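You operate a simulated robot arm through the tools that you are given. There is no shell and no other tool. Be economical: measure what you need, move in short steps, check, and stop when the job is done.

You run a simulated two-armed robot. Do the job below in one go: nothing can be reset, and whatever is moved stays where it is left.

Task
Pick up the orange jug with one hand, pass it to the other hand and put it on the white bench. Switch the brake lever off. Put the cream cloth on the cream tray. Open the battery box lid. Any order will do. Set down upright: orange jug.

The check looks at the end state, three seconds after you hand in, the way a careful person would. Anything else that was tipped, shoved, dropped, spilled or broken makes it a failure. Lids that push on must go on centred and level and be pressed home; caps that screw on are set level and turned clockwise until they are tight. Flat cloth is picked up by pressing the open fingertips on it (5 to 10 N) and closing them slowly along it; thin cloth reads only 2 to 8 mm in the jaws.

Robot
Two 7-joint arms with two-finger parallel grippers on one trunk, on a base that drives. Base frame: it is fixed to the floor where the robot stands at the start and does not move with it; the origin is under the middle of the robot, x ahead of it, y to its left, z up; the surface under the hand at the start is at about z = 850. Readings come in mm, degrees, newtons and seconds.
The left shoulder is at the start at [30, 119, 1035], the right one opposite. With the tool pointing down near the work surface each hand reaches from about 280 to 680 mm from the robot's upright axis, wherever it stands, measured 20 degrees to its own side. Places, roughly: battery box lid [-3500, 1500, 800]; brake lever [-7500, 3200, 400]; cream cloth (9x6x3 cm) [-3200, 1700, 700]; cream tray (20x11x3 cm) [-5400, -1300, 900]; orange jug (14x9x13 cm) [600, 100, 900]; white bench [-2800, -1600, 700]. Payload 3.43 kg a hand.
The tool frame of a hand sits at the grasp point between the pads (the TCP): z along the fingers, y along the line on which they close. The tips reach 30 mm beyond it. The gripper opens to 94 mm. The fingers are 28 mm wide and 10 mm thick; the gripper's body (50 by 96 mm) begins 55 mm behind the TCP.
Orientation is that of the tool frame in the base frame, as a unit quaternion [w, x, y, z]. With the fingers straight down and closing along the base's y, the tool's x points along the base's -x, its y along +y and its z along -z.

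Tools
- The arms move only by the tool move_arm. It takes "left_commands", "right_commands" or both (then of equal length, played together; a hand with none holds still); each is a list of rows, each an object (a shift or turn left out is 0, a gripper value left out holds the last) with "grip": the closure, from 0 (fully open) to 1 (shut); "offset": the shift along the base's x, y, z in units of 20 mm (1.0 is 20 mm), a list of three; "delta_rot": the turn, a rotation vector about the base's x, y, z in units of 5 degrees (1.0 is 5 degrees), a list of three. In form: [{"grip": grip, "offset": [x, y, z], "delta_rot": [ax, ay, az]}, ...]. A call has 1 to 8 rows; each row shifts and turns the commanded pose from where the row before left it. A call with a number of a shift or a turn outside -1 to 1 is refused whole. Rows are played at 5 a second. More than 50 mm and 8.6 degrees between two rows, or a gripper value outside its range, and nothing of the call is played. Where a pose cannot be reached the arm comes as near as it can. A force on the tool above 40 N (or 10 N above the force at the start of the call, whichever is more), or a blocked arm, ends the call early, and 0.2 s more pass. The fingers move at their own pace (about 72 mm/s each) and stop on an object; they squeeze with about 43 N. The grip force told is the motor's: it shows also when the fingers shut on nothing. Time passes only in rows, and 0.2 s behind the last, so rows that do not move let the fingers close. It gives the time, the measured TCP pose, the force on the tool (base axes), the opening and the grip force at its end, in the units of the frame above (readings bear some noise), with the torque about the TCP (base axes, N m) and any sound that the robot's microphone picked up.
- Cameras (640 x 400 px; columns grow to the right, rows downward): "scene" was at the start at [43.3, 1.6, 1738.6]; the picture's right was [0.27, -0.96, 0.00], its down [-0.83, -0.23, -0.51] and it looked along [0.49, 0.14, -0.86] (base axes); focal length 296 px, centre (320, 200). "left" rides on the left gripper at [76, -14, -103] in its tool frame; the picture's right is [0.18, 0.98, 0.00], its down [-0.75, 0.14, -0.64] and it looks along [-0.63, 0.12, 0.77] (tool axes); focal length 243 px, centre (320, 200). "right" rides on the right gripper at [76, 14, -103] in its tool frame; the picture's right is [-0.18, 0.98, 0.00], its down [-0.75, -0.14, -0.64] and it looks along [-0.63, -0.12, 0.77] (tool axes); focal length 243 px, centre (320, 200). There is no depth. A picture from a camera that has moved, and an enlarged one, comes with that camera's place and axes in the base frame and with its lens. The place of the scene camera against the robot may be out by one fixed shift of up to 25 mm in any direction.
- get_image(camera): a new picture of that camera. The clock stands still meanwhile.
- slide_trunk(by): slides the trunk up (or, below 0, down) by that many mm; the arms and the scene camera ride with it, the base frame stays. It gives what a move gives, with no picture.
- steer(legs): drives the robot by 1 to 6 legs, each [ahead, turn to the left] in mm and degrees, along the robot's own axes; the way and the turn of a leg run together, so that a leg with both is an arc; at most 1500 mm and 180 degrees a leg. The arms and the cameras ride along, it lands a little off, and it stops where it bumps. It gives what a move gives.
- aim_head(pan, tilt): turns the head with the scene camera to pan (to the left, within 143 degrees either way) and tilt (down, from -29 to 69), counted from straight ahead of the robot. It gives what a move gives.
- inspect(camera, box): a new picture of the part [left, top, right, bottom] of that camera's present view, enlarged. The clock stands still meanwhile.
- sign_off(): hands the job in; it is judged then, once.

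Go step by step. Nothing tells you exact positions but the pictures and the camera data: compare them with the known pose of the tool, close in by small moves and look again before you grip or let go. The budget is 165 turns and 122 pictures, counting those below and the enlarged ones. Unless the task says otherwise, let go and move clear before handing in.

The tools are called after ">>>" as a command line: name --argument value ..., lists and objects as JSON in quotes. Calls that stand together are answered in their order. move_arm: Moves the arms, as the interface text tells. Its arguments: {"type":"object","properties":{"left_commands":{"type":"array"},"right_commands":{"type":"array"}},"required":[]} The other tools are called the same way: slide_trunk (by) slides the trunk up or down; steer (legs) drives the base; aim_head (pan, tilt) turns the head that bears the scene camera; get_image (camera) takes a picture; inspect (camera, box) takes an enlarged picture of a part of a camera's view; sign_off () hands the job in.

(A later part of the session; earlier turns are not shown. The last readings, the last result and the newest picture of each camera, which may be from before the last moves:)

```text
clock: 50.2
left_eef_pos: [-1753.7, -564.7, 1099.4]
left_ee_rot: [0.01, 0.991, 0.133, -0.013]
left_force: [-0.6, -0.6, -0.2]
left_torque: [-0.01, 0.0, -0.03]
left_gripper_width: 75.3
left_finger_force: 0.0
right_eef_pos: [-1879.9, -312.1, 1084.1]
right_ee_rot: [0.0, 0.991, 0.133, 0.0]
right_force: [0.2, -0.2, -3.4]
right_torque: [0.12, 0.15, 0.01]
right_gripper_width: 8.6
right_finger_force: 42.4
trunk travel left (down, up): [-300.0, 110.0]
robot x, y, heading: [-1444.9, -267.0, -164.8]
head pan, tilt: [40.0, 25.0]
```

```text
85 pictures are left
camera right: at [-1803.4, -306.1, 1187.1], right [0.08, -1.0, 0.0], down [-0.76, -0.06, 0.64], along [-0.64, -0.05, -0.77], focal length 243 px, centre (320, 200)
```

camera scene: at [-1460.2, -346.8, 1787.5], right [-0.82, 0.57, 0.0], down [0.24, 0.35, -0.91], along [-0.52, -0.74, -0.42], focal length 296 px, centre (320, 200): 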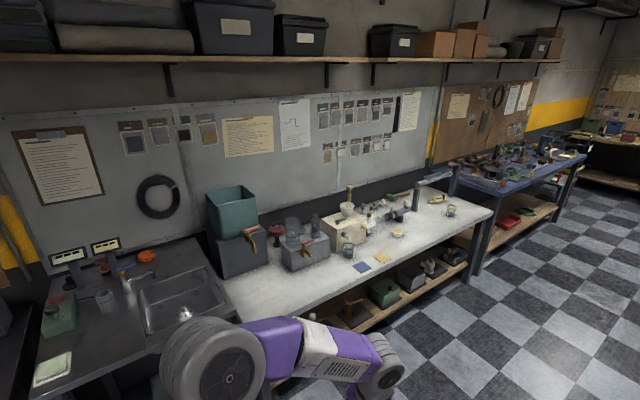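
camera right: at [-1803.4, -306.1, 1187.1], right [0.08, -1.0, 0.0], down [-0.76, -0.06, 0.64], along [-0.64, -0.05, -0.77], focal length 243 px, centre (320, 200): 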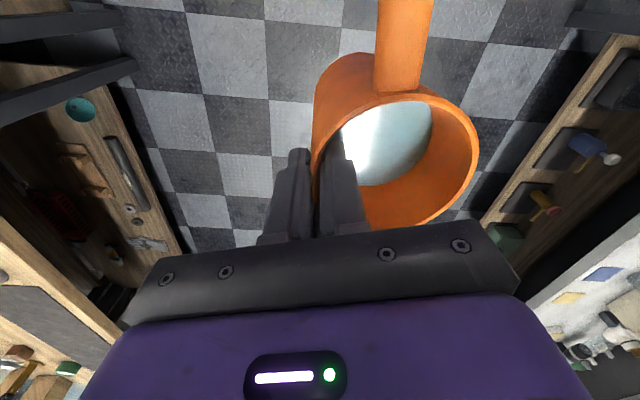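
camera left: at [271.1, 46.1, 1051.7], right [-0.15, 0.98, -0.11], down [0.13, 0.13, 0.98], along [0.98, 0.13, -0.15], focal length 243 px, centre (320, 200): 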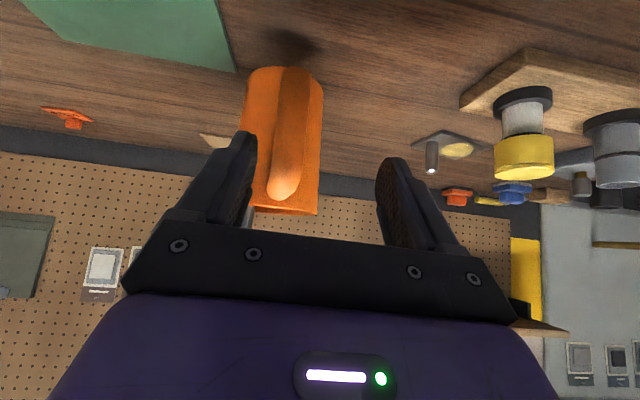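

The bench top is at z≈760 with its front edge near y≈-1245. There is free space around x≈-2200, y≈-1350, so I drive to stand square before it and look.

>>> steer --legs '[[0, 17.2], [775, 0], [0, 57.6]]'

>>> aim_head --pan 0 --tilt 45

>>> get_image --camera "scene"

```text
clock: 57.8
left_eef_pos: [-1883.2, -1047.9, 1098.3]
left_ee_rot: [0.017, 0.711, 0.703, -0.003]
left_force: [0.2, -0.1, -0.7]
left_torque: [0.0, -0.02, 0.01]
left_gripper_width: 75.3
left_finger_force: 0.0
right_eef_pos: [-2160.3, -1099.8, 1085.9]
right_ee_rot: [-0.001, 0.712, 0.702, 0.0]
right_force: [-0.2, 0.5, -3.9]
right_torque: [-0.13, 0.15, 0.01]
right_gripper_width: 8.8
right_finger_force: 42.7
trunk travel left (down, up): [-300.0, 110.0]
robot x, y, heading: [-2088.8, -666.3, -90.9]
head pan, tilt: [40.0, 25.0]
```

```text
clock: 58.9
left_eef_pos: [-1882.6, -1049.1, 1099.2]
left_ee_rot: [0.016, 0.711, 0.703, -0.004]
left_force: [0.2, 0.1, 0.3]
left_torque: [0.01, 0.0, 0.01]
left_gripper_width: 75.2
left_finger_force: 0.1
right_eef_pos: [-2160.4, -1099.8, 1084.2]
right_ee_rot: [0.0, 0.712, 0.702, 0.001]
right_force: [0.0, -0.6, -3.7]
right_torque: [-0.12, 0.17, -0.02]
right_gripper_width: 8.8
right_finger_force: 42.6
trunk travel left (down, up): [-300.0, 110.0]
robot x, y, heading: [-2089.4, -664.2, -90.7]
head pan, tilt: [0.0, 45.0]
```

```text
84 pictures are left
camera scene: at [-2080.7, -734.8, 1757.0], right [-1.0, 0.01, 0.0], down [0.01, 0.71, -0.71], along [-0.01, -0.71, -0.71], focal length 296 px, centre (320, 200)
```

scene: 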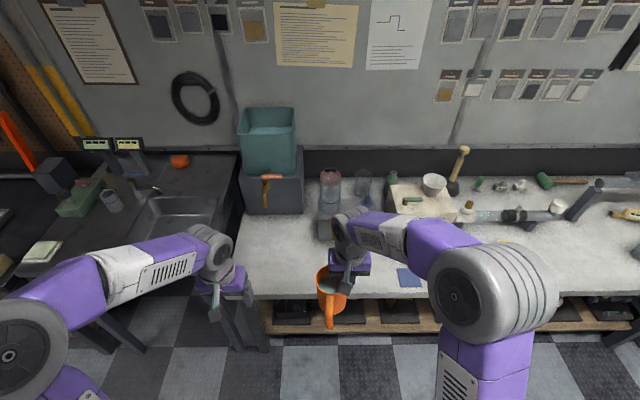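

There is a clear patch of bench at about [-2200, -1350]. I drive forward 175 mm, then place the hand above it.

>>> steer --legs '[[175, 0]]'

>>> move_arm --left_commands '[{"offset": [0, 0, 0.6]}, {"offset": [0, 0, 0.6]}, {"offset": [0, 0, 0.6]}, {"offset": [0, 0, 0.6]}, {"offset": [0, 0.5, 0.6]}, {"offset": [0, 0.5, 0.6]}, {}]' --right_commands '[{"offset": [-0.4, -0.3, 0]}, {"offset": [-0.7, -0.6, 0]}, {"offset": [-0.8, -0.7, 0]}, {"offset": [-0.8, -0.7, 0]}, {"offset": [-0.7, -0.7, 0]}, {"offset": [-0.5, -0.5, 0]}, {}]'

>>> slide_trunk --by -130

>>> get_image --camera "scene"

>>> get_image --camera "right"

```text
clock: 60.4
left_eef_pos: [-1887.4, -1225.6, 1099.2]
left_ee_rot: [0.016, 0.714, 0.7, -0.004]
left_force: [0.1, -0.3, -0.2]
left_torque: [0.0, 0.0, 0.03]
left_gripper_width: 75.2
left_finger_force: 0.0
right_eef_pos: [-2165.7, -1275.4, 1083.8]
right_ee_rot: [-0.001, 0.713, 0.701, 0.0]
right_force: [0.5, -0.9, -3.0]
right_torque: [-0.09, 0.15, 0.02]
right_gripper_width: 8.8
right_finger_force: 42.7
trunk travel left (down, up): [-300.0, 110.0]
robot x, y, heading: [-2091.3, -841.6, -91.3]
head pan, tilt: [0.0, 45.0]
```

```text
clock: 62.0
left_eef_pos: [-1887.8, -1206.9, 1171.5]
left_ee_rot: [0.016, 0.713, 0.701, -0.004]
left_force: [-1.0, -0.3, 0.0]
left_torque: [-0.01, -0.01, 0.01]
left_gripper_width: 75.4
left_finger_force: 0.1
right_eef_pos: [-2245.5, -1346.1, 1086.9]
right_ee_rot: [-0.001, 0.713, 0.701, 0.0]
right_force: [-0.3, 0.0, -3.9]
right_torque: [-0.09, 0.15, 0.01]
right_gripper_width: 8.6
right_finger_force: 42.7
trunk travel left (down, up): [-300.0, 110.0]
robot x, y, heading: [-2093.2, -839.6, -91.4]
head pan, tilt: [0.0, 45.0]
```

```text
clock: 63.6
left_eef_pos: [-1887.6, -1205.6, 1041.9]
left_ee_rot: [0.017, 0.714, 0.7, -0.005]
left_force: [-0.2, 0.3, 0.5]
left_torque: [0.01, 0.01, -0.03]
left_gripper_width: 75.2
left_finger_force: 0.0
right_eef_pos: [-2245.1, -1343.6, 955.0]
right_ee_rot: [0.0, 0.713, 0.701, 0.0]
right_force: [-0.2, 0.1, -3.5]
right_torque: [-0.09, 0.15, 0.0]
right_gripper_width: 8.7
right_finger_force: 42.1
trunk travel left (down, up): [-170.0, 240.0]
robot x, y, heading: [-2091.0, -841.8, -91.3]
head pan, tilt: [0.0, 45.0]
```

```text
83 pictures are left
camera scene: at [-2084.0, -909.9, 1627.1], right [-1.0, 0.02, 0.0], down [0.01, 0.71, -0.71], along [-0.01, -0.71, -0.71], focal length 296 px, centre (320, 200)
```

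scene: 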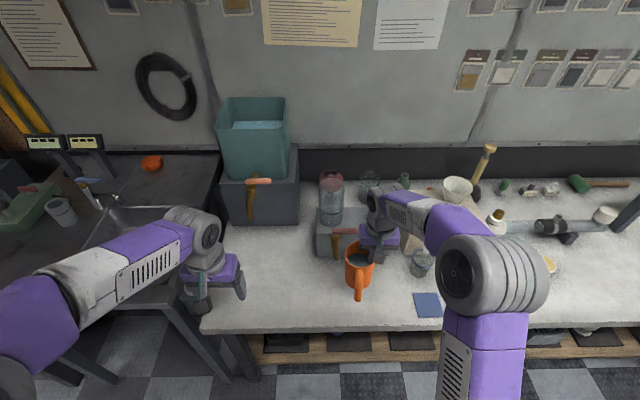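

```text
82 pictures are left
camera right: at [-2229.1, -1268.6, 1057.9], right [0.98, -0.2, 0.0], down [-0.15, -0.75, 0.64], along [-0.13, -0.63, -0.77], focal length 243 px, centre (320, 200)
```

right: 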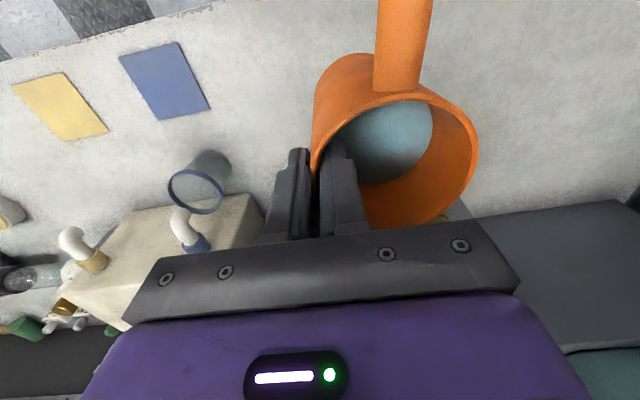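

The spot under the jug is clear of the rack, glass and box. I shift a touch, lower to just above the bench and then settle it in small steps while watching the force.

>>> move_arm --right_commands '[{"offset": [0.4, -0.4, 0]}, {"offset": [0.4, -0.4, -0.4]}, {"offset": [0, 0, -0.8]}, {"offset": [0, 0, -0.8]}, {"offset": [0, 0, -0.7]}, {"offset": [0, 0, -0.4]}, {}]'

>>> inspect --camera "scene" --box '[300, 190, 460, 310]'

>>> get_image --camera "right"

```text
clock: 65.2
left_eef_pos: [-1887.5, -1206.6, 1041.2]
left_ee_rot: [0.016, 0.714, 0.7, -0.003]
left_force: [1.0, -0.1, 0.5]
left_torque: [0.0, 0.01, 0.02]
left_gripper_width: 75.0
left_finger_force: 0.0
right_eef_pos: [-2227.8, -1361.0, 892.0]
right_ee_rot: [0.001, 0.714, 0.7, 0.001]
right_force: [-0.3, 0.3, -4.0]
right_torque: [-0.1, 0.17, 0.03]
right_gripper_width: 8.5
right_finger_force: 42.5
trunk travel left (down, up): [-170.0, 240.0]
robot x, y, heading: [-2091.3, -843.5, -91.3]
head pan, tilt: [0.0, 45.0]
```

```text
3.33 times, centred on (380, 250) of scene
camera zoom: at [-2084.0, -910.0, 1626.9], right [-1.0, 0.02, 0.0], down [0.01, 0.71, -0.71], along [-0.01, -0.71, -0.71], focal length 987 px, centre (120, 33)
```

zoom: 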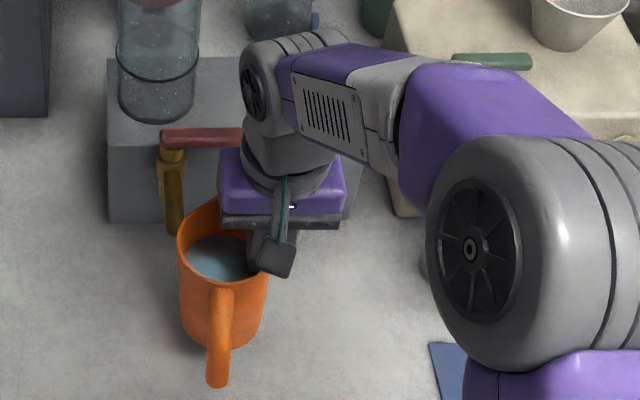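

```text
80 pictures are left
camera right: at [-2212.1, -1285.4, 994.8], right [0.98, -0.2, 0.0], down [-0.16, -0.75, 0.64], along [-0.13, -0.63, -0.77], focal length 243 px, centre (320, 200)
```

right: 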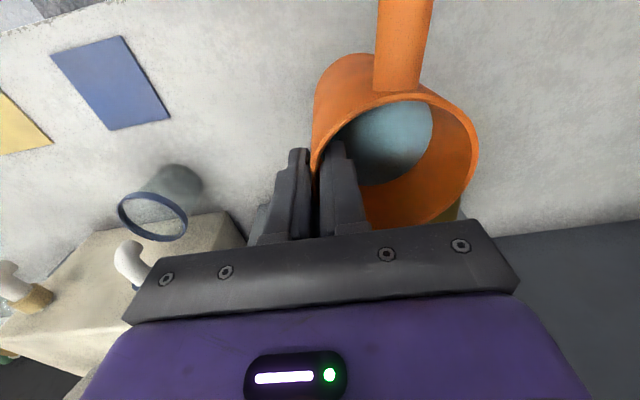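

The jug clears the spigot behind it by about 5 cm. I lower in small steps.

>>> move_arm --right_commands '[{"offset": [0, 0, -0.3]}, {"offset": [0, 0, -0.2]}, {"offset": [0, 0, -0.15]}, {}]'

>>> inspect --camera "scene" --box '[300, 190, 460, 310]'

```text
clock: 66.2
left_eef_pos: [-1888.0, -1205.2, 1040.1]
left_ee_rot: [0.016, 0.714, 0.7, -0.004]
left_force: [0.2, -0.8, -0.6]
left_torque: [-0.01, -0.02, 0.01]
left_gripper_width: 75.1
left_finger_force: 0.1
right_eef_pos: [-2229.8, -1360.3, 880.4]
right_ee_rot: [0.0, 0.714, 0.7, 0.001]
right_force: [-0.2, -0.5, -3.7]
right_torque: [-0.09, 0.14, 0.0]
right_gripper_width: 8.7
right_finger_force: 42.3
trunk travel left (down, up): [-170.0, 240.0]
robot x, y, heading: [-2090.5, -840.7, -91.4]
head pan, tilt: [0.0, 45.0]
```

```text
3.33 times, centred on (380, 250) of scene
camera zoom: at [-2084.0, -910.0, 1626.9], right [-1.0, 0.02, 0.0], down [0.01, 0.71, -0.71], along [-0.01, -0.71, -0.71], focal length 987 px, centre (120, 33)
```

zoom: 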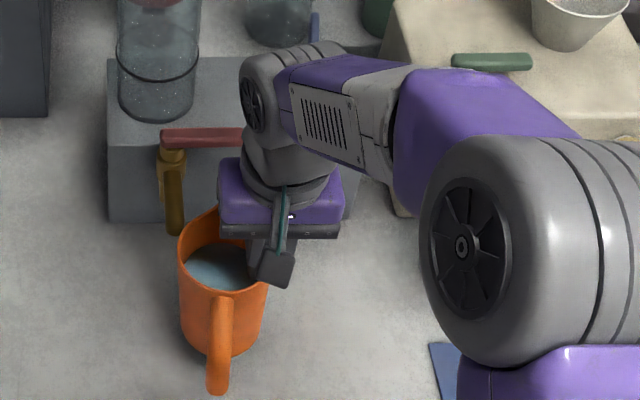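

>>> move_arm --right_commands '[{"offset": [0, 0, -0.1]}, {"offset": [0, 0, -0.1]}, {"offset": [0, 0, -0.1]}, {}]'

```text
clock: 67.2
left_eef_pos: [-1887.5, -1205.3, 1040.8]
left_ee_rot: [0.017, 0.714, 0.7, -0.005]
left_force: [0.6, 0.2, 0.6]
left_torque: [0.02, -0.02, 0.01]
left_gripper_width: 75.3
left_finger_force: 0.0
right_eef_pos: [-2229.1, -1359.7, 874.5]
right_ee_rot: [-0.001, 0.714, 0.7, -0.001]
right_force: [0.4, 0.0, -3.4]
right_torque: [-0.08, 0.14, 0.0]
right_gripper_width: 8.3
right_finger_force: 42.2
trunk travel left (down, up): [-170.0, 240.0]
robot x, y, heading: [-2095.2, -843.4, -91.1]
head pan, tilt: [0.0, 45.0]
```

>>> move_arm --right_commands '[{"offset": [0, 0, -0.1]}, {"offset": [0, 0, -0.1]}, {"offset": [0, 0, -0.1]}, {}]'

```text
clock: 68.2
left_eef_pos: [-1887.5, -1204.5, 1041.7]
left_ee_rot: [0.016, 0.714, 0.7, -0.005]
left_force: [-0.3, 0.3, 0.0]
left_torque: [-0.02, 0.01, -0.02]
left_gripper_width: 75.3
left_finger_force: 0.1
right_eef_pos: [-2228.4, -1361.1, 869.7]
right_ee_rot: [0.0, 0.713, 0.702, 0.001]
right_force: [0.6, -0.1, -3.0]
right_torque: [-0.09, 0.16, -0.01]
right_gripper_width: 8.8
right_finger_force: 42.5
trunk travel left (down, up): [-170.0, 240.0]
robot x, y, heading: [-2092.3, -840.3, -91.4]
head pan, tilt: [0.0, 45.0]
```

>>> move_arm --right_commands '[{"offset": [0, 0, -0.1]}, {"offset": [0, 0, -0.1]}, {"offset": [0, 0, -0.1]}, {}]'

>>> inspect --camera "scene" --box '[320, 220, 420, 310]'

```text
clock: 69.2
left_eef_pos: [-1887.6, -1207.1, 1042.1]
left_ee_rot: [0.016, 0.713, 0.701, -0.003]
left_force: [-0.1, 0.1, -0.8]
left_torque: [0.02, -0.01, -0.02]
left_gripper_width: 75.2
left_finger_force: 0.0
right_eef_pos: [-2228.8, -1359.7, 861.6]
right_ee_rot: [0.0, 0.713, 0.701, 0.001]
right_force: [-0.1, -0.7, -3.7]
right_torque: [-0.06, 0.15, -0.02]
right_gripper_width: 8.4
right_finger_force: 42.9
trunk travel left (down, up): [-170.0, 240.0]
robot x, y, heading: [-2092.6, -843.3, -91.1]
head pan, tilt: [0.0, 45.0]
```

```text
4.44 times, centred on (370, 265) of scene
camera zoom: at [-2084.0, -910.0, 1626.9], right [-1.0, 0.02, 0.0], down [0.01, 0.71, -0.71], along [-0.01, -0.71, -0.71], focal length 1316 px, centre (98, -89)
```

zoom: 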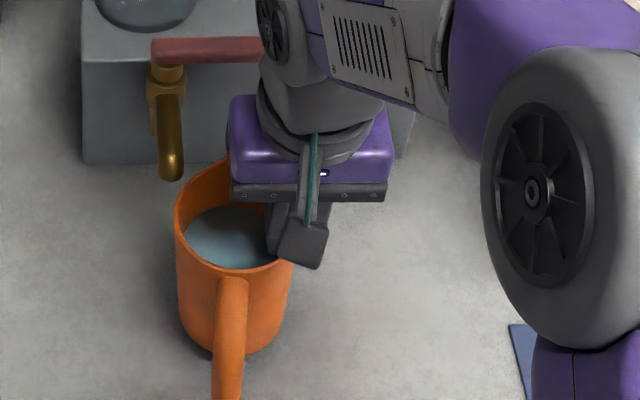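

>>> move_arm --right_commands '[{"offset": [0, 0, -0.1]}, {"offset": [0, 0, -0.1]}, {"offset": [0, 0, -0.1]}, {}]'

```text
clock: 70.2
left_eef_pos: [-1887.6, -1206.5, 1040.8]
left_ee_rot: [0.016, 0.714, 0.7, -0.004]
left_force: [-0.1, 0.4, -0.1]
left_torque: [0.01, 0.01, 0.01]
left_gripper_width: 74.8
left_finger_force: 0.1
right_eef_pos: [-2228.9, -1360.1, 857.5]
right_ee_rot: [0.0, 0.713, 0.701, 0.0]
right_force: [0.4, 0.6, -3.5]
right_torque: [-0.05, 0.15, -0.02]
right_gripper_width: 8.6
right_finger_force: 42.5
trunk travel left (down, up): [-170.0, 240.0]
robot x, y, heading: [-2092.1, -843.8, -91.4]
head pan, tilt: [0.0, 45.0]
```

>>> move_arm --right_commands '[{"offset": [0, 0, -0.1]}, {"offset": [0, 0, -0.1]}, {"offset": [0, 0, -0.1]}, {}]'

>>> get_image --camera "right"

```text
clock: 71.2
left_eef_pos: [-1888.0, -1205.3, 1040.9]
left_ee_rot: [0.016, 0.713, 0.701, -0.004]
left_force: [0.9, -0.1, -0.5]
left_torque: [0.01, 0.0, -0.01]
left_gripper_width: 75.4
left_finger_force: 0.1
right_eef_pos: [-2228.0, -1359.4, 850.6]
right_ee_rot: [0.0, 0.713, 0.701, 0.0]
right_force: [0.0, -1.0, -3.6]
right_torque: [-0.05, 0.18, -0.02]
right_gripper_width: 8.1
right_finger_force: 43.0
trunk travel left (down, up): [-170.0, 240.0]
robot x, y, heading: [-2090.1, -841.7, -91.2]
head pan, tilt: [0.0, 45.0]
```

```text
77 pictures are left
camera right: at [-2212.6, -1284.3, 952.9], right [0.98, -0.2, 0.0], down [-0.15, -0.75, 0.64], along [-0.13, -0.63, -0.77], focal length 243 px, centre (320, 200)
```

right: 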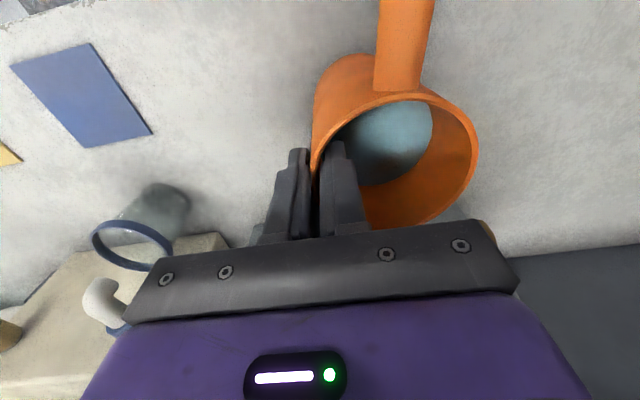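

Using the blue card as a reference, the bench top is really at z≈716, so about 18 mm remain. I continue down carefully.

>>> move_arm --right_commands '[{"offset": [0, 0, -0.15]}, {"offset": [0, 0, -0.15]}, {"offset": [0, 0, -0.15]}, {"offset": [0, 0, -0.15]}, {}]'

>>> move_arm --right_commands '[{"offset": [0, 0, -0.1]}, {"offset": [0, 0, -0.1]}, {}]'

```text
clock: 72.4
left_eef_pos: [-1887.4, -1205.9, 1041.7]
left_ee_rot: [0.016, 0.714, 0.7, -0.005]
left_force: [-0.7, -0.6, -0.1]
left_torque: [0.03, -0.02, -0.04]
left_gripper_width: 75.2
left_finger_force: 0.1
right_eef_pos: [-2229.0, -1360.0, 840.4]
right_ee_rot: [0.0, 0.714, 0.7, -0.001]
right_force: [-4.3, 1.4, 7.9]
right_torque: [-0.06, -0.21, 0.05]
right_gripper_width: 8.6
right_finger_force: 42.7
trunk travel left (down, up): [-170.0, 240.0]
robot x, y, heading: [-2091.8, -844.6, -91.2]
head pan, tilt: [0.0, 45.0]
```

```text
clock: 73.2
left_eef_pos: [-1889.4, -1203.7, 1043.1]
left_ee_rot: [0.017, 0.713, 0.7, -0.004]
left_force: [0.0, 0.5, 0.4]
left_torque: [0.01, -0.01, 0.02]
left_gripper_width: 75.3
left_finger_force: 0.1
right_eef_pos: [-2229.8, -1359.9, 836.8]
right_ee_rot: [0.003, 0.714, 0.701, -0.003]
right_force: [-11.0, -1.3, 37.3]
right_torque: [0.03, -0.09, 0.17]
right_gripper_width: 8.7
right_finger_force: 43.1
trunk travel left (down, up): [-170.0, 240.0]
robot x, y, heading: [-2090.2, -845.6, -91.0]
head pan, tilt: [0.0, 45.0]
```

It is down on the bench and pressed a bit hard; I ease up, then open.

>>> move_arm --right_commands '[{"offset": [0, 0, 0.12]}, {"offset": [0, 0, 0.03]}, {}]'

```text
clock: 74.0
left_eef_pos: [-1887.9, -1205.5, 1041.3]
left_ee_rot: [0.017, 0.714, 0.7, -0.005]
left_force: [-0.5, 0.1, -0.4]
left_torque: [-0.01, -0.01, 0.0]
left_gripper_width: 74.9
left_finger_force: 0.1
right_eef_pos: [-2227.4, -1359.2, 837.6]
right_ee_rot: [0.0, 0.714, 0.7, 0.001]
right_force: [-2.4, -4.8, 10.5]
right_torque: [-1.01, -0.23, -0.3]
right_gripper_width: 8.5
right_finger_force: 42.8
trunk travel left (down, up): [-170.0, 240.0]
robot x, y, heading: [-2092.0, -838.2, -90.7]
head pan, tilt: [0.0, 45.0]
```

>>> move_arm --right_commands '[{"offset": [0, 0, 0.06]}, {"grip": 0.85}, {"grip": 0.75}, {"grip": 0.6}, {}, {"offset": [0, 0, 0.5]}, {"offset": [0, 0, 0.8]}, {"offset": [0, 0, 1]}]'

>>> move_arm --right_commands '[{"offset": [0, 0, 1]}, {"offset": [0, 0, 1]}, {"offset": [0, 0, 1]}, {"offset": [0, 0.5, 1]}, {"offset": [0, 1, 0]}, {"offset": [0, 1, 0]}]'

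>>> inspect --camera "scene" --box '[300, 190, 460, 310]'

```text
clock: 75.8
left_eef_pos: [-1887.6, -1205.5, 1041.3]
left_ee_rot: [0.018, 0.714, 0.7, -0.005]
left_force: [0.8, 0.0, 0.5]
left_torque: [-0.01, 0.0, -0.02]
left_gripper_width: 75.2
left_finger_force: 0.1
right_eef_pos: [-2227.6, -1360.6, 886.0]
right_ee_rot: [0.0, 0.714, 0.701, 0.0]
right_force: [0.0, 0.8, -0.1]
right_torque: [-0.02, -0.02, 0.01]
right_gripper_width: 37.5
right_finger_force: 0.0
trunk travel left (down, up): [-170.0, 240.0]
robot x, y, heading: [-2092.4, -841.0, -90.9]
head pan, tilt: [0.0, 45.0]
```

```text
clock: 77.2
left_eef_pos: [-1888.4, -1204.3, 1040.7]
left_ee_rot: [0.017, 0.714, 0.7, -0.004]
left_force: [0.4, 0.1, 0.9]
left_torque: [-0.03, -0.03, -0.01]
left_gripper_width: 75.1
left_finger_force: 0.1
right_eef_pos: [-2230.2, -1310.2, 965.0]
right_ee_rot: [0.0, 0.714, 0.7, 0.0]
right_force: [0.4, 0.9, 0.2]
right_torque: [0.04, 0.02, -0.01]
right_gripper_width: 38.0
right_finger_force: 0.2
trunk travel left (down, up): [-170.0, 240.0]
robot x, y, heading: [-2089.2, -842.5, -91.2]
head pan, tilt: [0.0, 45.0]
```

```text
3.33 times, centred on (380, 250) of scene
camera zoom: at [-2084.0, -909.0, 1627.0], right [-1.0, 0.02, 0.0], down [0.01, 0.71, -0.71], along [-0.01, -0.71, -0.71], focal length 987 px, centre (120, 33)
```

zoom: 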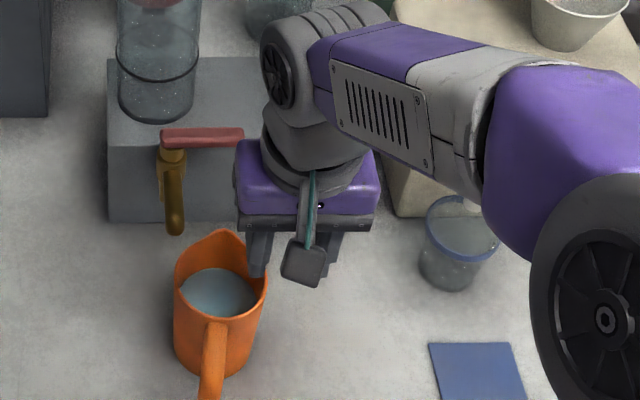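

The jug stands upright and free. I back away from the bench and look toward the island side for the battery box and cloth.

>>> steer --legs '[[-350, 0], [0, -90]]'

>>> aim_head --pan -40 --tilt 15

>>> get_image --camera "scene"

>>> aim_head --pan 10 --tilt 15

>>> get_image --camera "scene"

```text
clock: 83.3
left_eef_pos: [-2448.5, -684.9, 1041.9]
left_ee_rot: [0.008, 1.0, -0.011, -0.015]
left_force: [1.1, -0.2, -0.6]
left_torque: [-0.02, -0.03, -0.01]
left_gripper_width: 75.2
left_finger_force: 0.1
right_eef_pos: [-2553.1, -342.8, 966.4]
right_ee_rot: [0.0, 1.0, -0.011, -0.001]
right_force: [0.1, 0.4, 1.2]
right_torque: [0.0, 0.0, -0.02]
right_gripper_width: 37.5
right_finger_force: 0.0
trunk travel left (down, up): [-170.0, 240.0]
robot x, y, heading: [-2084.2, -486.1, 178.5]
head pan, tilt: [0.0, 45.0]
```

```text
clock: 84.4
left_eef_pos: [-2448.8, -684.8, 1041.7]
left_ee_rot: [0.008, 1.0, -0.011, -0.015]
left_force: [0.2, 0.9, 0.3]
left_torque: [0.01, 0.05, 0.03]
left_gripper_width: 75.0
left_finger_force: 0.2
right_eef_pos: [-2553.0, -342.7, 965.2]
right_ee_rot: [0.001, 1.0, -0.011, 0.001]
right_force: [-0.5, -0.5, 0.1]
right_torque: [0.04, -0.04, 0.01]
right_gripper_width: 37.5
right_finger_force: 0.2
trunk travel left (down, up): [-170.0, 240.0]
robot x, y, heading: [-2082.7, -482.0, 178.7]
head pan, tilt: [-40.0, 15.0]
```

```text
75 pictures are left
camera scene: at [-2116.2, -440.0, 1673.7], right [0.66, 0.75, 0.0], down [0.2, -0.17, -0.97], along [-0.73, 0.64, -0.26], focal length 296 px, centre (320, 200)
```

scene: 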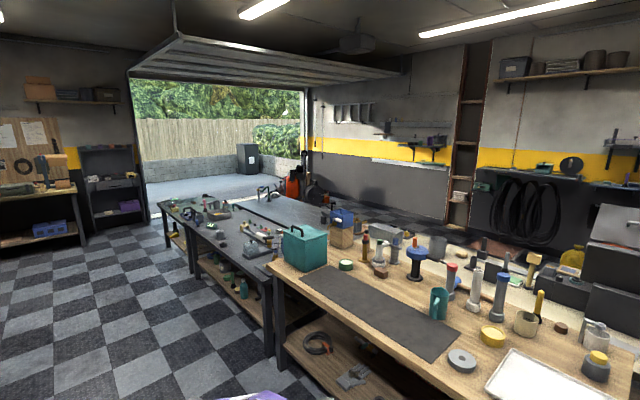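

```text
clock: 85.6
left_eef_pos: [-2449.4, -685.9, 1040.6]
left_ee_rot: [0.009, 1.0, -0.011, -0.015]
left_force: [-0.6, -0.4, -0.5]
left_torque: [0.0, 0.05, -0.05]
left_gripper_width: 75.3
left_finger_force: 0.0
right_eef_pos: [-2552.0, -342.9, 965.8]
right_ee_rot: [0.0, 1.0, -0.011, 0.0]
right_force: [-0.4, -0.3, -0.9]
right_torque: [-0.01, 0.01, 0.01]
right_gripper_width: 37.7
right_finger_force: 0.0
trunk travel left (down, up): [-170.0, 240.0]
robot x, y, heading: [-2084.1, -486.0, 178.8]
head pan, tilt: [10.0, 15.0]
```

```text
74 pictures are left
camera scene: at [-2138.3, -515.7, 1673.8], right [-0.15, 0.99, 0.0], down [0.26, 0.04, -0.97], along [-0.95, -0.15, -0.26], focal length 296 px, centre (320, 200)
```

scene: 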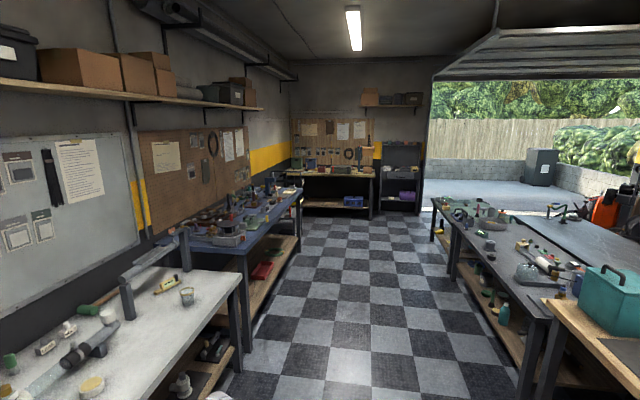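

>>> aim_head --pan -55 --tilt 20

>>> inspect --camera "scene" --box '[160, 130, 420, 292]'

```text
clock: 86.9
left_eef_pos: [-2449.1, -685.7, 1040.3]
left_ee_rot: [0.009, 1.0, -0.011, -0.015]
left_force: [0.1, -0.4, -0.3]
left_torque: [-0.03, 0.01, 0.01]
left_gripper_width: 75.2
left_finger_force: 0.0
right_eef_pos: [-2552.8, -342.7, 964.6]
right_ee_rot: [0.0, 1.0, -0.011, 0.001]
right_force: [-0.5, -0.2, 1.0]
right_torque: [0.01, -0.01, 0.02]
right_gripper_width: 37.6
right_finger_force: 0.0
trunk travel left (down, up): [-170.0, 240.0]
robot x, y, heading: [-2085.7, -485.7, 178.6]
head pan, tilt: [-55.0, 20.0]
```

```text
2.46 times, centred on (290, 211) of scene
camera zoom: at [-2097.7, -424.2, 1665.6], right [0.83, 0.56, 0.0], down [0.19, -0.28, -0.94], along [-0.52, 0.78, -0.34], focal length 729 px, centre (394, 173)
```

zoom: 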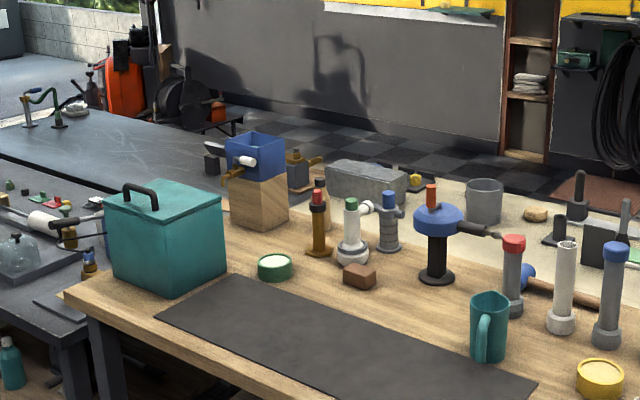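

The battery box (grey box with lid) and cloth are on the pale bench at the far side of the island. I'll go around the near end of the island to reach that side, looking before entering the gap.

>>> steer --legs '[[-1000, 0], [-650, 0], [0, -88.6], [900, 0]]'

>>> aim_head --pan 20 --tilt 25

>>> get_image --camera "scene"

```text
clock: 103.4
left_eef_pos: [-625.9, 709.2, 1040.3]
left_ee_rot: [0.004, -0.703, 0.711, 0.016]
left_force: [-0.6, 0.5, 0.4]
left_torque: [-0.02, 0.0, 0.03]
left_gripper_width: 75.5
left_finger_force: 0.1
right_eef_pos: [-283.1, 817.2, 964.1]
right_ee_rot: [0.0, -0.703, 0.711, 0.0]
right_force: [0.2, -0.3, 0.6]
right_torque: [0.0, 0.01, 0.01]
right_gripper_width: 37.3
right_finger_force: 0.1
trunk travel left (down, up): [-170.0, 240.0]
robot x, y, heading: [-417.0, 350.7, 89.4]
head pan, tilt: [-55.0, 20.0]
```

```text
clock: 104.8
left_eef_pos: [-624.7, 708.8, 1041.4]
left_ee_rot: [0.005, -0.702, 0.712, 0.017]
left_force: [-0.3, 0.4, 0.0]
left_torque: [0.01, 0.0, 0.01]
left_gripper_width: 75.2
left_finger_force: 0.1
right_eef_pos: [-284.3, 817.7, 965.6]
right_ee_rot: [0.0, -0.704, 0.71, 0.0]
right_force: [0.5, -0.8, -0.1]
right_torque: [0.01, -0.01, -0.02]
right_gripper_width: 37.7
right_finger_force: 0.0
trunk travel left (down, up): [-170.0, 240.0]
robot x, y, heading: [-421.3, 345.5, 89.3]
head pan, tilt: [20.0, 25.0]
```

```text
72 pictures are left
camera scene: at [-442.4, 386.6, 1657.5], right [0.94, 0.33, 0.0], down [0.14, -0.4, -0.91], along [-0.3, 0.86, -0.42], focal length 296 px, centre (320, 200)
```

scene: 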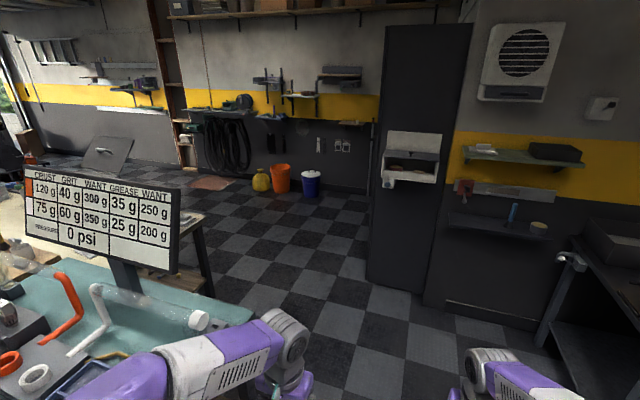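

The way round is clear, with the cabinet to the right and the pale bench beyond. I drive on diagonally into the far aisle.

>>> steer --legs '[[1000, 0], [0, 46.5], [1500, 0], [0, 44]]'

>>> aim_head --pan 35 --tilt 25

>>> get_image --camera "scene"

```text
clock: 121.2
left_eef_pos: [-1878.1, 2171.2, 1041.0]
left_ee_rot: [0.009, 1.0, 0.001, -0.015]
left_force: [-0.6, -0.1, -0.1]
left_torque: [0.02, -0.01, 0.0]
left_gripper_width: 75.4
left_finger_force: 0.1
right_eef_pos: [-1990.9, 2510.1, 966.0]
right_ee_rot: [0.0, 1.0, 0.0, 0.0]
right_force: [-0.4, 0.0, 0.5]
right_torque: [0.01, 0.0, 0.01]
right_gripper_width: 37.9
right_finger_force: 0.0
trunk travel left (down, up): [-170.0, 240.0]
robot x, y, heading: [-1519.5, 2381.3, -180.3]
head pan, tilt: [20.0, 25.0]
```

```text
clock: 122.0
left_eef_pos: [-1877.2, 2170.6, 1042.2]
left_ee_rot: [0.008, 1.0, 0.0, -0.015]
left_force: [-0.7, 0.2, 0.1]
left_torque: [0.01, 0.0, -0.01]
left_gripper_width: 75.2
left_finger_force: 0.1
right_eef_pos: [-1989.1, 2511.0, 965.6]
right_ee_rot: [0.001, 1.0, 0.0, -0.001]
right_force: [-0.3, 0.5, 0.4]
right_torque: [0.07, -0.02, 0.02]
right_gripper_width: 37.3
right_finger_force: 0.1
trunk travel left (down, up): [-170.0, 240.0]
robot x, y, heading: [-1516.2, 2381.3, -179.8]
head pan, tilt: [35.0, 25.0]
```

```text
71 pictures are left
camera scene: at [-1555.7, 2311.3, 1657.5], right [-0.57, 0.82, 0.0], down [0.35, 0.24, -0.91], along [-0.74, -0.52, -0.42], focal length 296 px, centre (320, 200)
```

scene: 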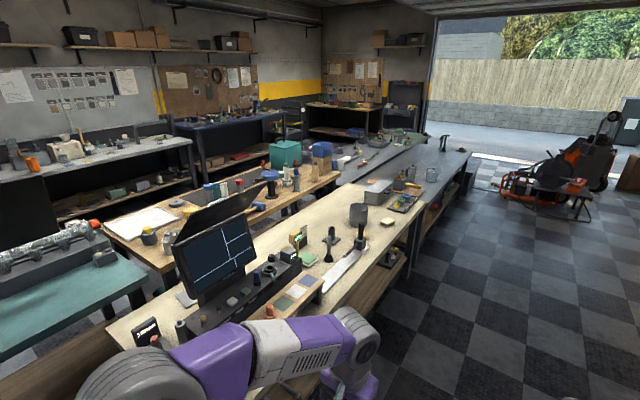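

The cream cloth and the grey battery box are on the pale bench ahead on the left, with the bench edge near y≈1913. I drive alongside and turn to face them.

>>> steer --legs '[[1000, 0], [830, 0], [0, 90]]'

>>> aim_head --pan 0 --tilt 42

>>> get_image --camera "scene"

```text
clock: 135.1
left_eef_pos: [-3146.8, 2014.2, 1041.8]
left_ee_rot: [0.016, 0.706, 0.708, -0.004]
left_force: [0.5, 0.6, -0.2]
left_torque: [0.03, 0.03, 0.0]
left_gripper_width: 75.1
left_finger_force: 0.1
right_eef_pos: [-3486.4, 1901.0, 964.6]
right_ee_rot: [0.001, 0.706, 0.708, 0.0]
right_force: [1.1, 0.1, -0.7]
right_torque: [0.02, 0.0, -0.01]
right_gripper_width: 37.5
right_finger_force: 0.1
trunk travel left (down, up): [-170.0, 240.0]
robot x, y, heading: [-3356.0, 2373.4, -89.8]
head pan, tilt: [35.0, 25.0]
```

```text
clock: 136.1
left_eef_pos: [-3145.0, 2013.2, 1041.0]
left_ee_rot: [0.017, 0.706, 0.708, -0.005]
left_force: [-0.3, -0.2, -0.1]
left_torque: [0.01, -0.03, 0.03]
left_gripper_width: 74.9
left_finger_force: 0.1
right_eef_pos: [-3486.4, 1901.0, 965.7]
right_ee_rot: [0.001, 0.706, 0.708, -0.001]
right_force: [-1.0, -0.7, 0.1]
right_torque: [-0.04, 0.02, -0.03]
right_gripper_width: 37.1
right_finger_force: 0.1
trunk travel left (down, up): [-170.0, 240.0]
robot x, y, heading: [-3354.2, 2375.4, -89.9]
head pan, tilt: [0.0, 42.0]
```

```text
70 pictures are left
camera scene: at [-3348.1, 2303.0, 1631.3], right [-1.0, 0.0, 0.0], down [0.0, 0.67, -0.74], along [0.0, -0.74, -0.67], focal length 296 px, centre (320, 200)
```

scene: 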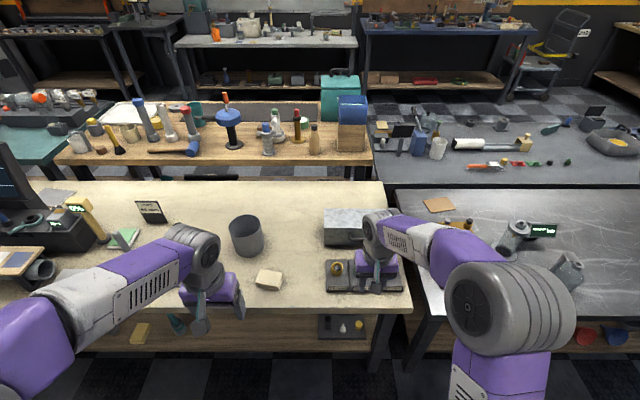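

>>> move_arm --right_commands '[{"offset": [-1, 0.5, 0]}, {"offset": [-1, 0.5, 0]}, {"offset": [-1, 0.5, 0]}, {"offset": [-1, 0.5, 0]}, {"offset": [-1, 0.5, 0]}, {"offset": [-1, 0.5, 0]}, {"offset": [-1, 0.5, 0]}]'

>>> inspect --camera "scene" --box '[230, 190, 430, 315]'

```text
clock: 137.7
left_eef_pos: [-3147.5, 2013.8, 1041.4]
left_ee_rot: [0.017, 0.706, 0.708, -0.004]
left_force: [0.2, -0.1, 0.0]
left_torque: [-0.02, 0.03, -0.01]
left_gripper_width: 75.2
left_finger_force: 0.1
right_eef_pos: [-3626.7, 1971.9, 966.3]
right_ee_rot: [0.0, 0.706, 0.708, -0.001]
right_force: [0.4, 0.5, 0.1]
right_torque: [-0.02, 0.0, 0.0]
right_gripper_width: 37.7
right_finger_force: 0.0
trunk travel left (down, up): [-170.0, 240.0]
robot x, y, heading: [-3357.4, 2371.1, -89.7]
head pan, tilt: [0.0, 42.0]
```

```text
3.20 times, centred on (330, 252) of scene
camera zoom: at [-3348.5, 2303.3, 1631.3], right [-1.0, 0.0, 0.0], down [0.0, 0.67, -0.74], along [0.0, -0.74, -0.67], focal length 948 px, centre (288, 32)
```

zoom: 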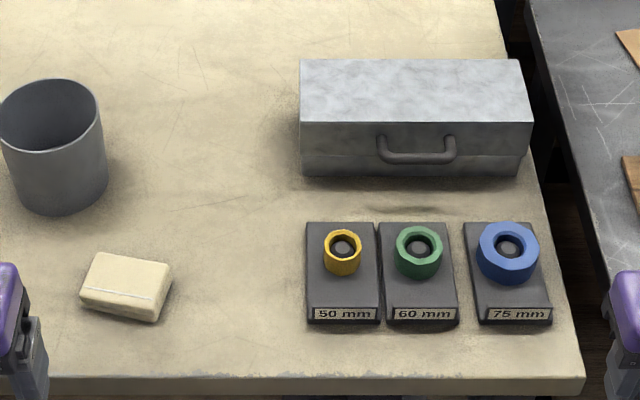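

The battery box (front face at y≈1570, top z≈820) has a bail handle on its lid front, hinge presumably at the back; the cloth lies at about [-3156, 1745]. I first bring the right hand, pitched 45° forward, up to the lid handle; fingers will hook under the bar.

>>> move_arm --right_commands '[{"offset": [0.5, -0.5, 0], "delta_rot": [-1, 0, 0], "grip": 0.6}, {"offset": [0.8, -0.8, 0], "delta_rot": [-1, 0, 0]}, {"offset": [0.8, -0.8, 0], "delta_rot": [-1, 0, 0]}, {"offset": [0.8, -0.8, 0], "delta_rot": [-1, 0, 0]}, {"offset": [0.8, -0.8, 0], "delta_rot": [-1, 0, 0]}, {"offset": [0.8, -0.8, 0], "delta_rot": [-1, 0, 0]}, {"offset": [0.8, -0.8, 0], "delta_rot": [-1, 0, 0]}, {"offset": [0.8, -0.8, 0], "delta_rot": [-1, 0, 0]}]'

>>> move_arm --right_commands '[{"offset": [0.8, -0.8, -0.5], "delta_rot": [-1, 0, 0]}, {"offset": [0.5, -0.8, -0.7]}, {"offset": [0.2, -0.8, -0.8]}, {"offset": [0, -0.5, -0.8]}, {"offset": [0, 0, -0.8]}, {"offset": [0, 0, -0.5]}, {}]'

>>> get_image --camera "right"

>>> inspect --camera "scene" --box '[230, 190, 430, 315]'

```text
clock: 139.5
left_eef_pos: [-3145.0, 2013.0, 1042.4]
left_ee_rot: [0.016, 0.707, 0.707, -0.004]
left_force: [0.7, 0.1, -0.3]
left_torque: [0.0, -0.03, 0.01]
left_gripper_width: 75.0
left_finger_force: 0.0
right_eef_pos: [-3501.2, 1849.4, 967.5]
right_ee_rot: [0.242, 0.663, 0.665, -0.243]
right_force: [0.4, 0.4, 0.3]
right_torque: [-0.01, 0.02, -0.04]
right_gripper_width: 37.4
right_finger_force: 0.0
trunk travel left (down, up): [-170.0, 240.0]
robot x, y, heading: [-3355.4, 2374.0, -90.0]
head pan, tilt: [0.0, 42.0]
```

```text
clock: 141.1
left_eef_pos: [-3145.1, 2013.9, 1040.4]
left_ee_rot: [0.017, 0.706, 0.708, -0.005]
left_force: [0.5, 0.2, 0.0]
left_torque: [-0.02, 0.03, -0.02]
left_gripper_width: 75.1
left_finger_force: 0.0
right_eef_pos: [-3471.8, 1790.9, 884.1]
right_ee_rot: [0.27, 0.652, 0.654, -0.271]
right_force: [0.3, -0.1, 0.0]
right_torque: [-0.02, 0.02, -0.01]
right_gripper_width: 37.5
right_finger_force: 0.1
trunk travel left (down, up): [-170.0, 240.0]
robot x, y, heading: [-3354.3, 2368.7, -89.9]
head pan, tilt: [0.0, 42.0]
```

```text
68 pictures are left
camera right: at [-3458.5, 1917.6, 902.5], right [0.98, -0.13, 0.13], down [-0.14, -0.08, 0.99], along [-0.12, -0.99, -0.1], focal length 243 px, centre (320, 200)
```

right: 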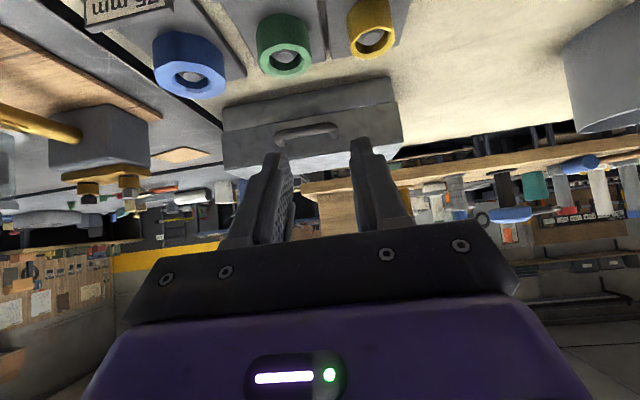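

```text
3.20 times, centred on (330, 252) of scene
camera zoom: at [-3348.2, 2303.1, 1631.3], right [-1.0, 0.0, 0.0], down [0.0, 0.67, -0.74], along [0.0, -0.74, -0.67], focal length 948 px, centre (288, 32)
```

zoom: 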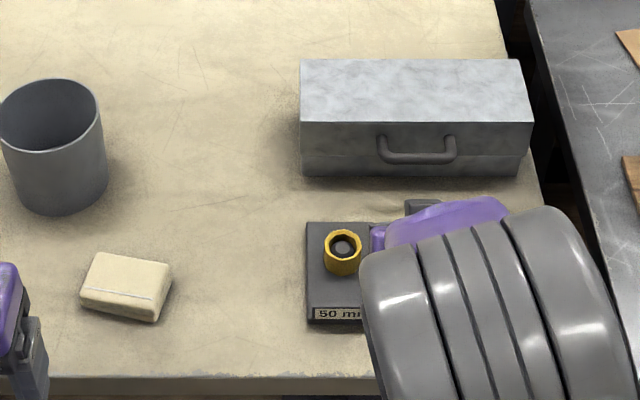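

>>> inspect --camera "right" --box '[200, 40, 440, 190]'

```text
2.67 times, centred on (320, 115) of right
camera zoom: at [-3458.5, 1917.6, 902.5], right [0.98, -0.13, 0.13], down [-0.14, -0.08, 0.99], along [-0.12, -0.99, -0.1], focal length 647 px, centre (320, 427)
```

zoom: 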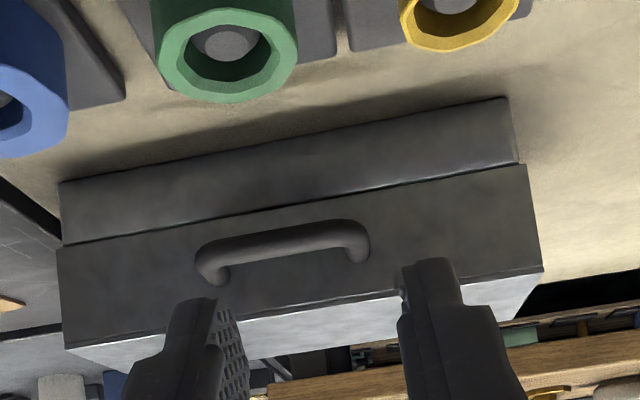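

The bar is at about [-3505, 1580, 768] relative to this hand's view; lid spans z≈739–795 and socket tops are about 738, so a 45° hook from below the bar is clear. I line up and look again.

>>> move_arm --right_commands '[{"offset": [-0.8, -0.9, -0.4], "grip": 0.8}, {"offset": [-0.8, -0.9, -0.4]}, {"offset": [0, -0.9, -0.4]}, {"offset": [0, -0.9, -0.4]}, {"offset": [0, -0.9, -0.4]}, {}]'

>>> get_image --camera "right"

```text
clock: 142.5
left_eef_pos: [-3146.9, 2014.4, 1040.3]
left_ee_rot: [0.016, 0.706, 0.708, -0.004]
left_force: [0.3, 0.3, 0.5]
left_torque: [0.0, 0.01, 0.01]
left_gripper_width: 75.4
left_finger_force: 0.1
right_eef_pos: [-3505.4, 1701.9, 843.9]
right_ee_rot: [0.271, 0.652, 0.655, -0.27]
right_force: [-1.2, -0.1, -0.7]
right_torque: [0.01, -0.01, 0.01]
right_gripper_width: 18.9
right_finger_force: 0.1
trunk travel left (down, up): [-170.0, 240.0]
robot x, y, heading: [-3357.9, 2372.7, -89.8]
head pan, tilt: [0.0, 42.0]
```

```text
65 pictures are left
camera right: at [-3490.7, 1828.5, 862.4], right [0.98, -0.13, 0.13], down [-0.14, -0.08, 0.99], along [-0.12, -0.99, -0.1], focal length 243 px, centre (320, 200)
```

right: 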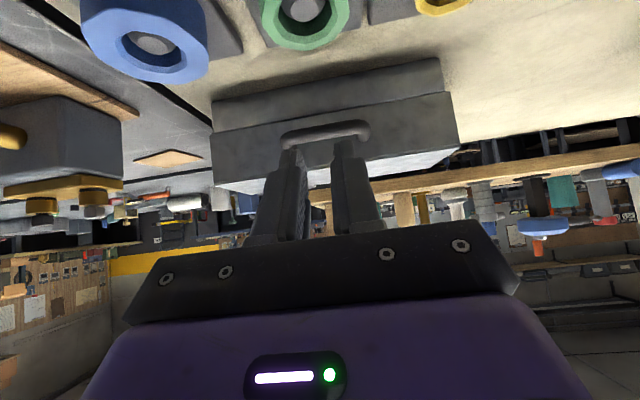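

>>> move_arm --right_commands '[{"offset": [0.1, -0.6, -0.8]}, {"offset": [0, -0.6, -0.8]}, {"offset": [0, -0.6, -0.8]}, {}]'

>>> get_image --camera "right"

>>> inspect --camera "scene" --box '[300, 190, 420, 270]'

```text
clock: 143.5
left_eef_pos: [-3146.1, 2013.7, 1040.3]
left_ee_rot: [0.017, 0.706, 0.708, -0.004]
left_force: [-0.2, 0.1, 0.0]
left_torque: [0.0, -0.03, -0.01]
left_gripper_width: 75.3
left_finger_force: 0.0
right_eef_pos: [-3505.3, 1665.9, 795.3]
right_ee_rot: [0.269, 0.653, 0.654, -0.271]
right_force: [0.6, -1.4, -0.3]
right_torque: [0.0, 0.02, 0.01]
right_gripper_width: 19.1
right_finger_force: 0.1
trunk travel left (down, up): [-170.0, 240.0]
robot x, y, heading: [-3356.2, 2375.5, -89.8]
head pan, tilt: [0.0, 42.0]
```

```text
64 pictures are left
camera right: at [-3490.5, 1792.6, 813.6], right [0.98, -0.13, 0.13], down [-0.14, -0.08, 0.99], along [-0.12, -0.99, -0.1], focal length 243 px, centre (320, 200)
```

right: 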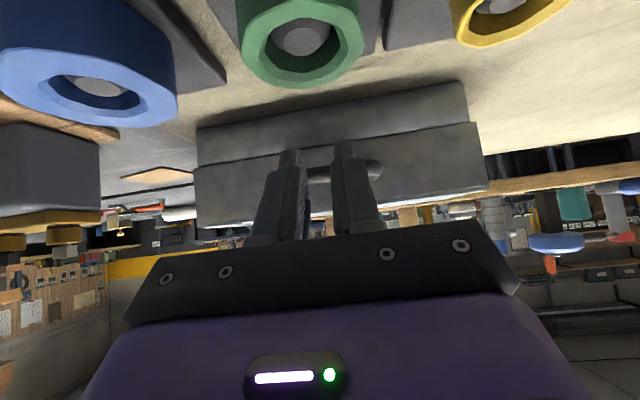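

```text
5.00 times, centred on (360, 230) of scene
camera zoom: at [-3348.2, 2303.3, 1631.3], right [-1.0, 0.0, 0.0], down [0.0, 0.67, -0.74], along [0.0, -0.74, -0.67], focal length 1481 px, centre (120, 50)
```

zoom: 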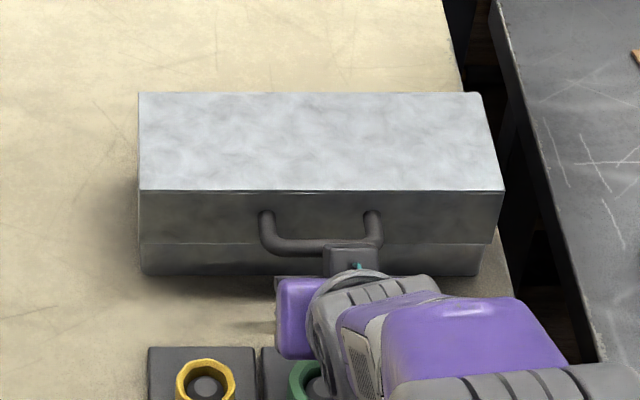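

Refined, the bar is at about y=1604, z=774. I advance under it along the fingers.

>>> move_arm --right_commands '[{"offset": [0.2, -0.4, -0.4]}, {"offset": [0, -0.4, -0.4]}, {"offset": [0, -0.4, -0.4]}, {"offset": [0, -0.25, -0.25]}, {}]'

>>> get_image --camera "right"

>>> inspect --camera "scene" --box '[300, 190, 420, 270]'

```text
clock: 144.7
left_eef_pos: [-3145.5, 2013.6, 1041.1]
left_ee_rot: [0.016, 0.707, 0.707, -0.004]
left_force: [0.2, 0.8, 0.4]
left_torque: [0.0, 0.0, 0.01]
left_gripper_width: 75.3
left_finger_force: 0.1
right_eef_pos: [-3500.0, 1636.0, 766.2]
right_ee_rot: [0.27, 0.653, 0.654, -0.27]
right_force: [0.1, -0.1, 0.1]
right_torque: [0.0, 0.0, -0.02]
right_gripper_width: 18.8
right_finger_force: 0.0
trunk travel left (down, up): [-170.0, 240.0]
robot x, y, heading: [-3356.0, 2373.0, -90.0]
head pan, tilt: [0.0, 42.0]
```

```text
62 pictures are left
camera right: at [-3484.9, 1762.7, 784.4], right [0.98, -0.13, 0.13], down [-0.14, -0.08, 0.99], along [-0.12, -0.99, -0.1], focal length 243 px, centre (320, 200)
```

right: 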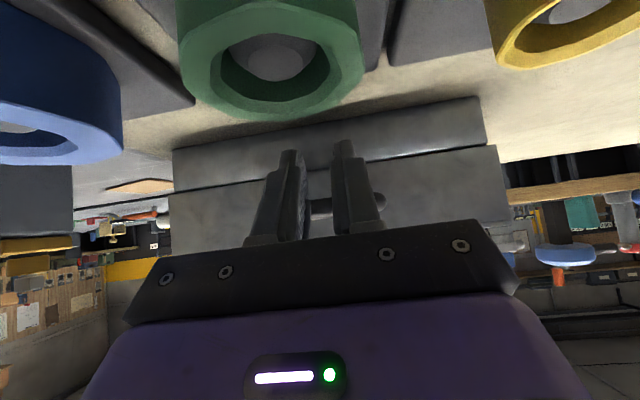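

```text
5.00 times, centred on (360, 230) of scene
camera zoom: at [-3348.2, 2303.0, 1631.3], right [-1.0, 0.0, 0.0], down [0.0, 0.67, -0.74], along [0.0, -0.74, -0.67], focal length 1481 px, centre (120, 50)
```

zoom: 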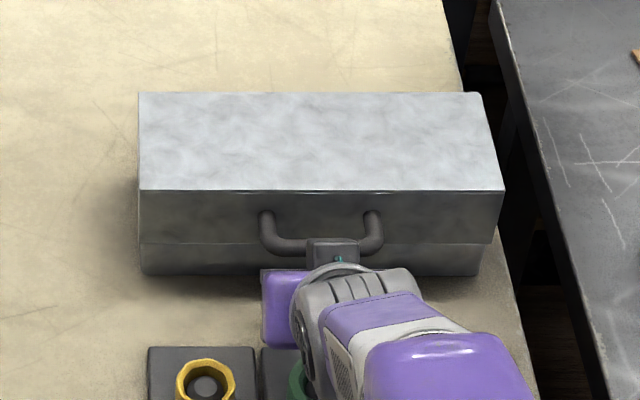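

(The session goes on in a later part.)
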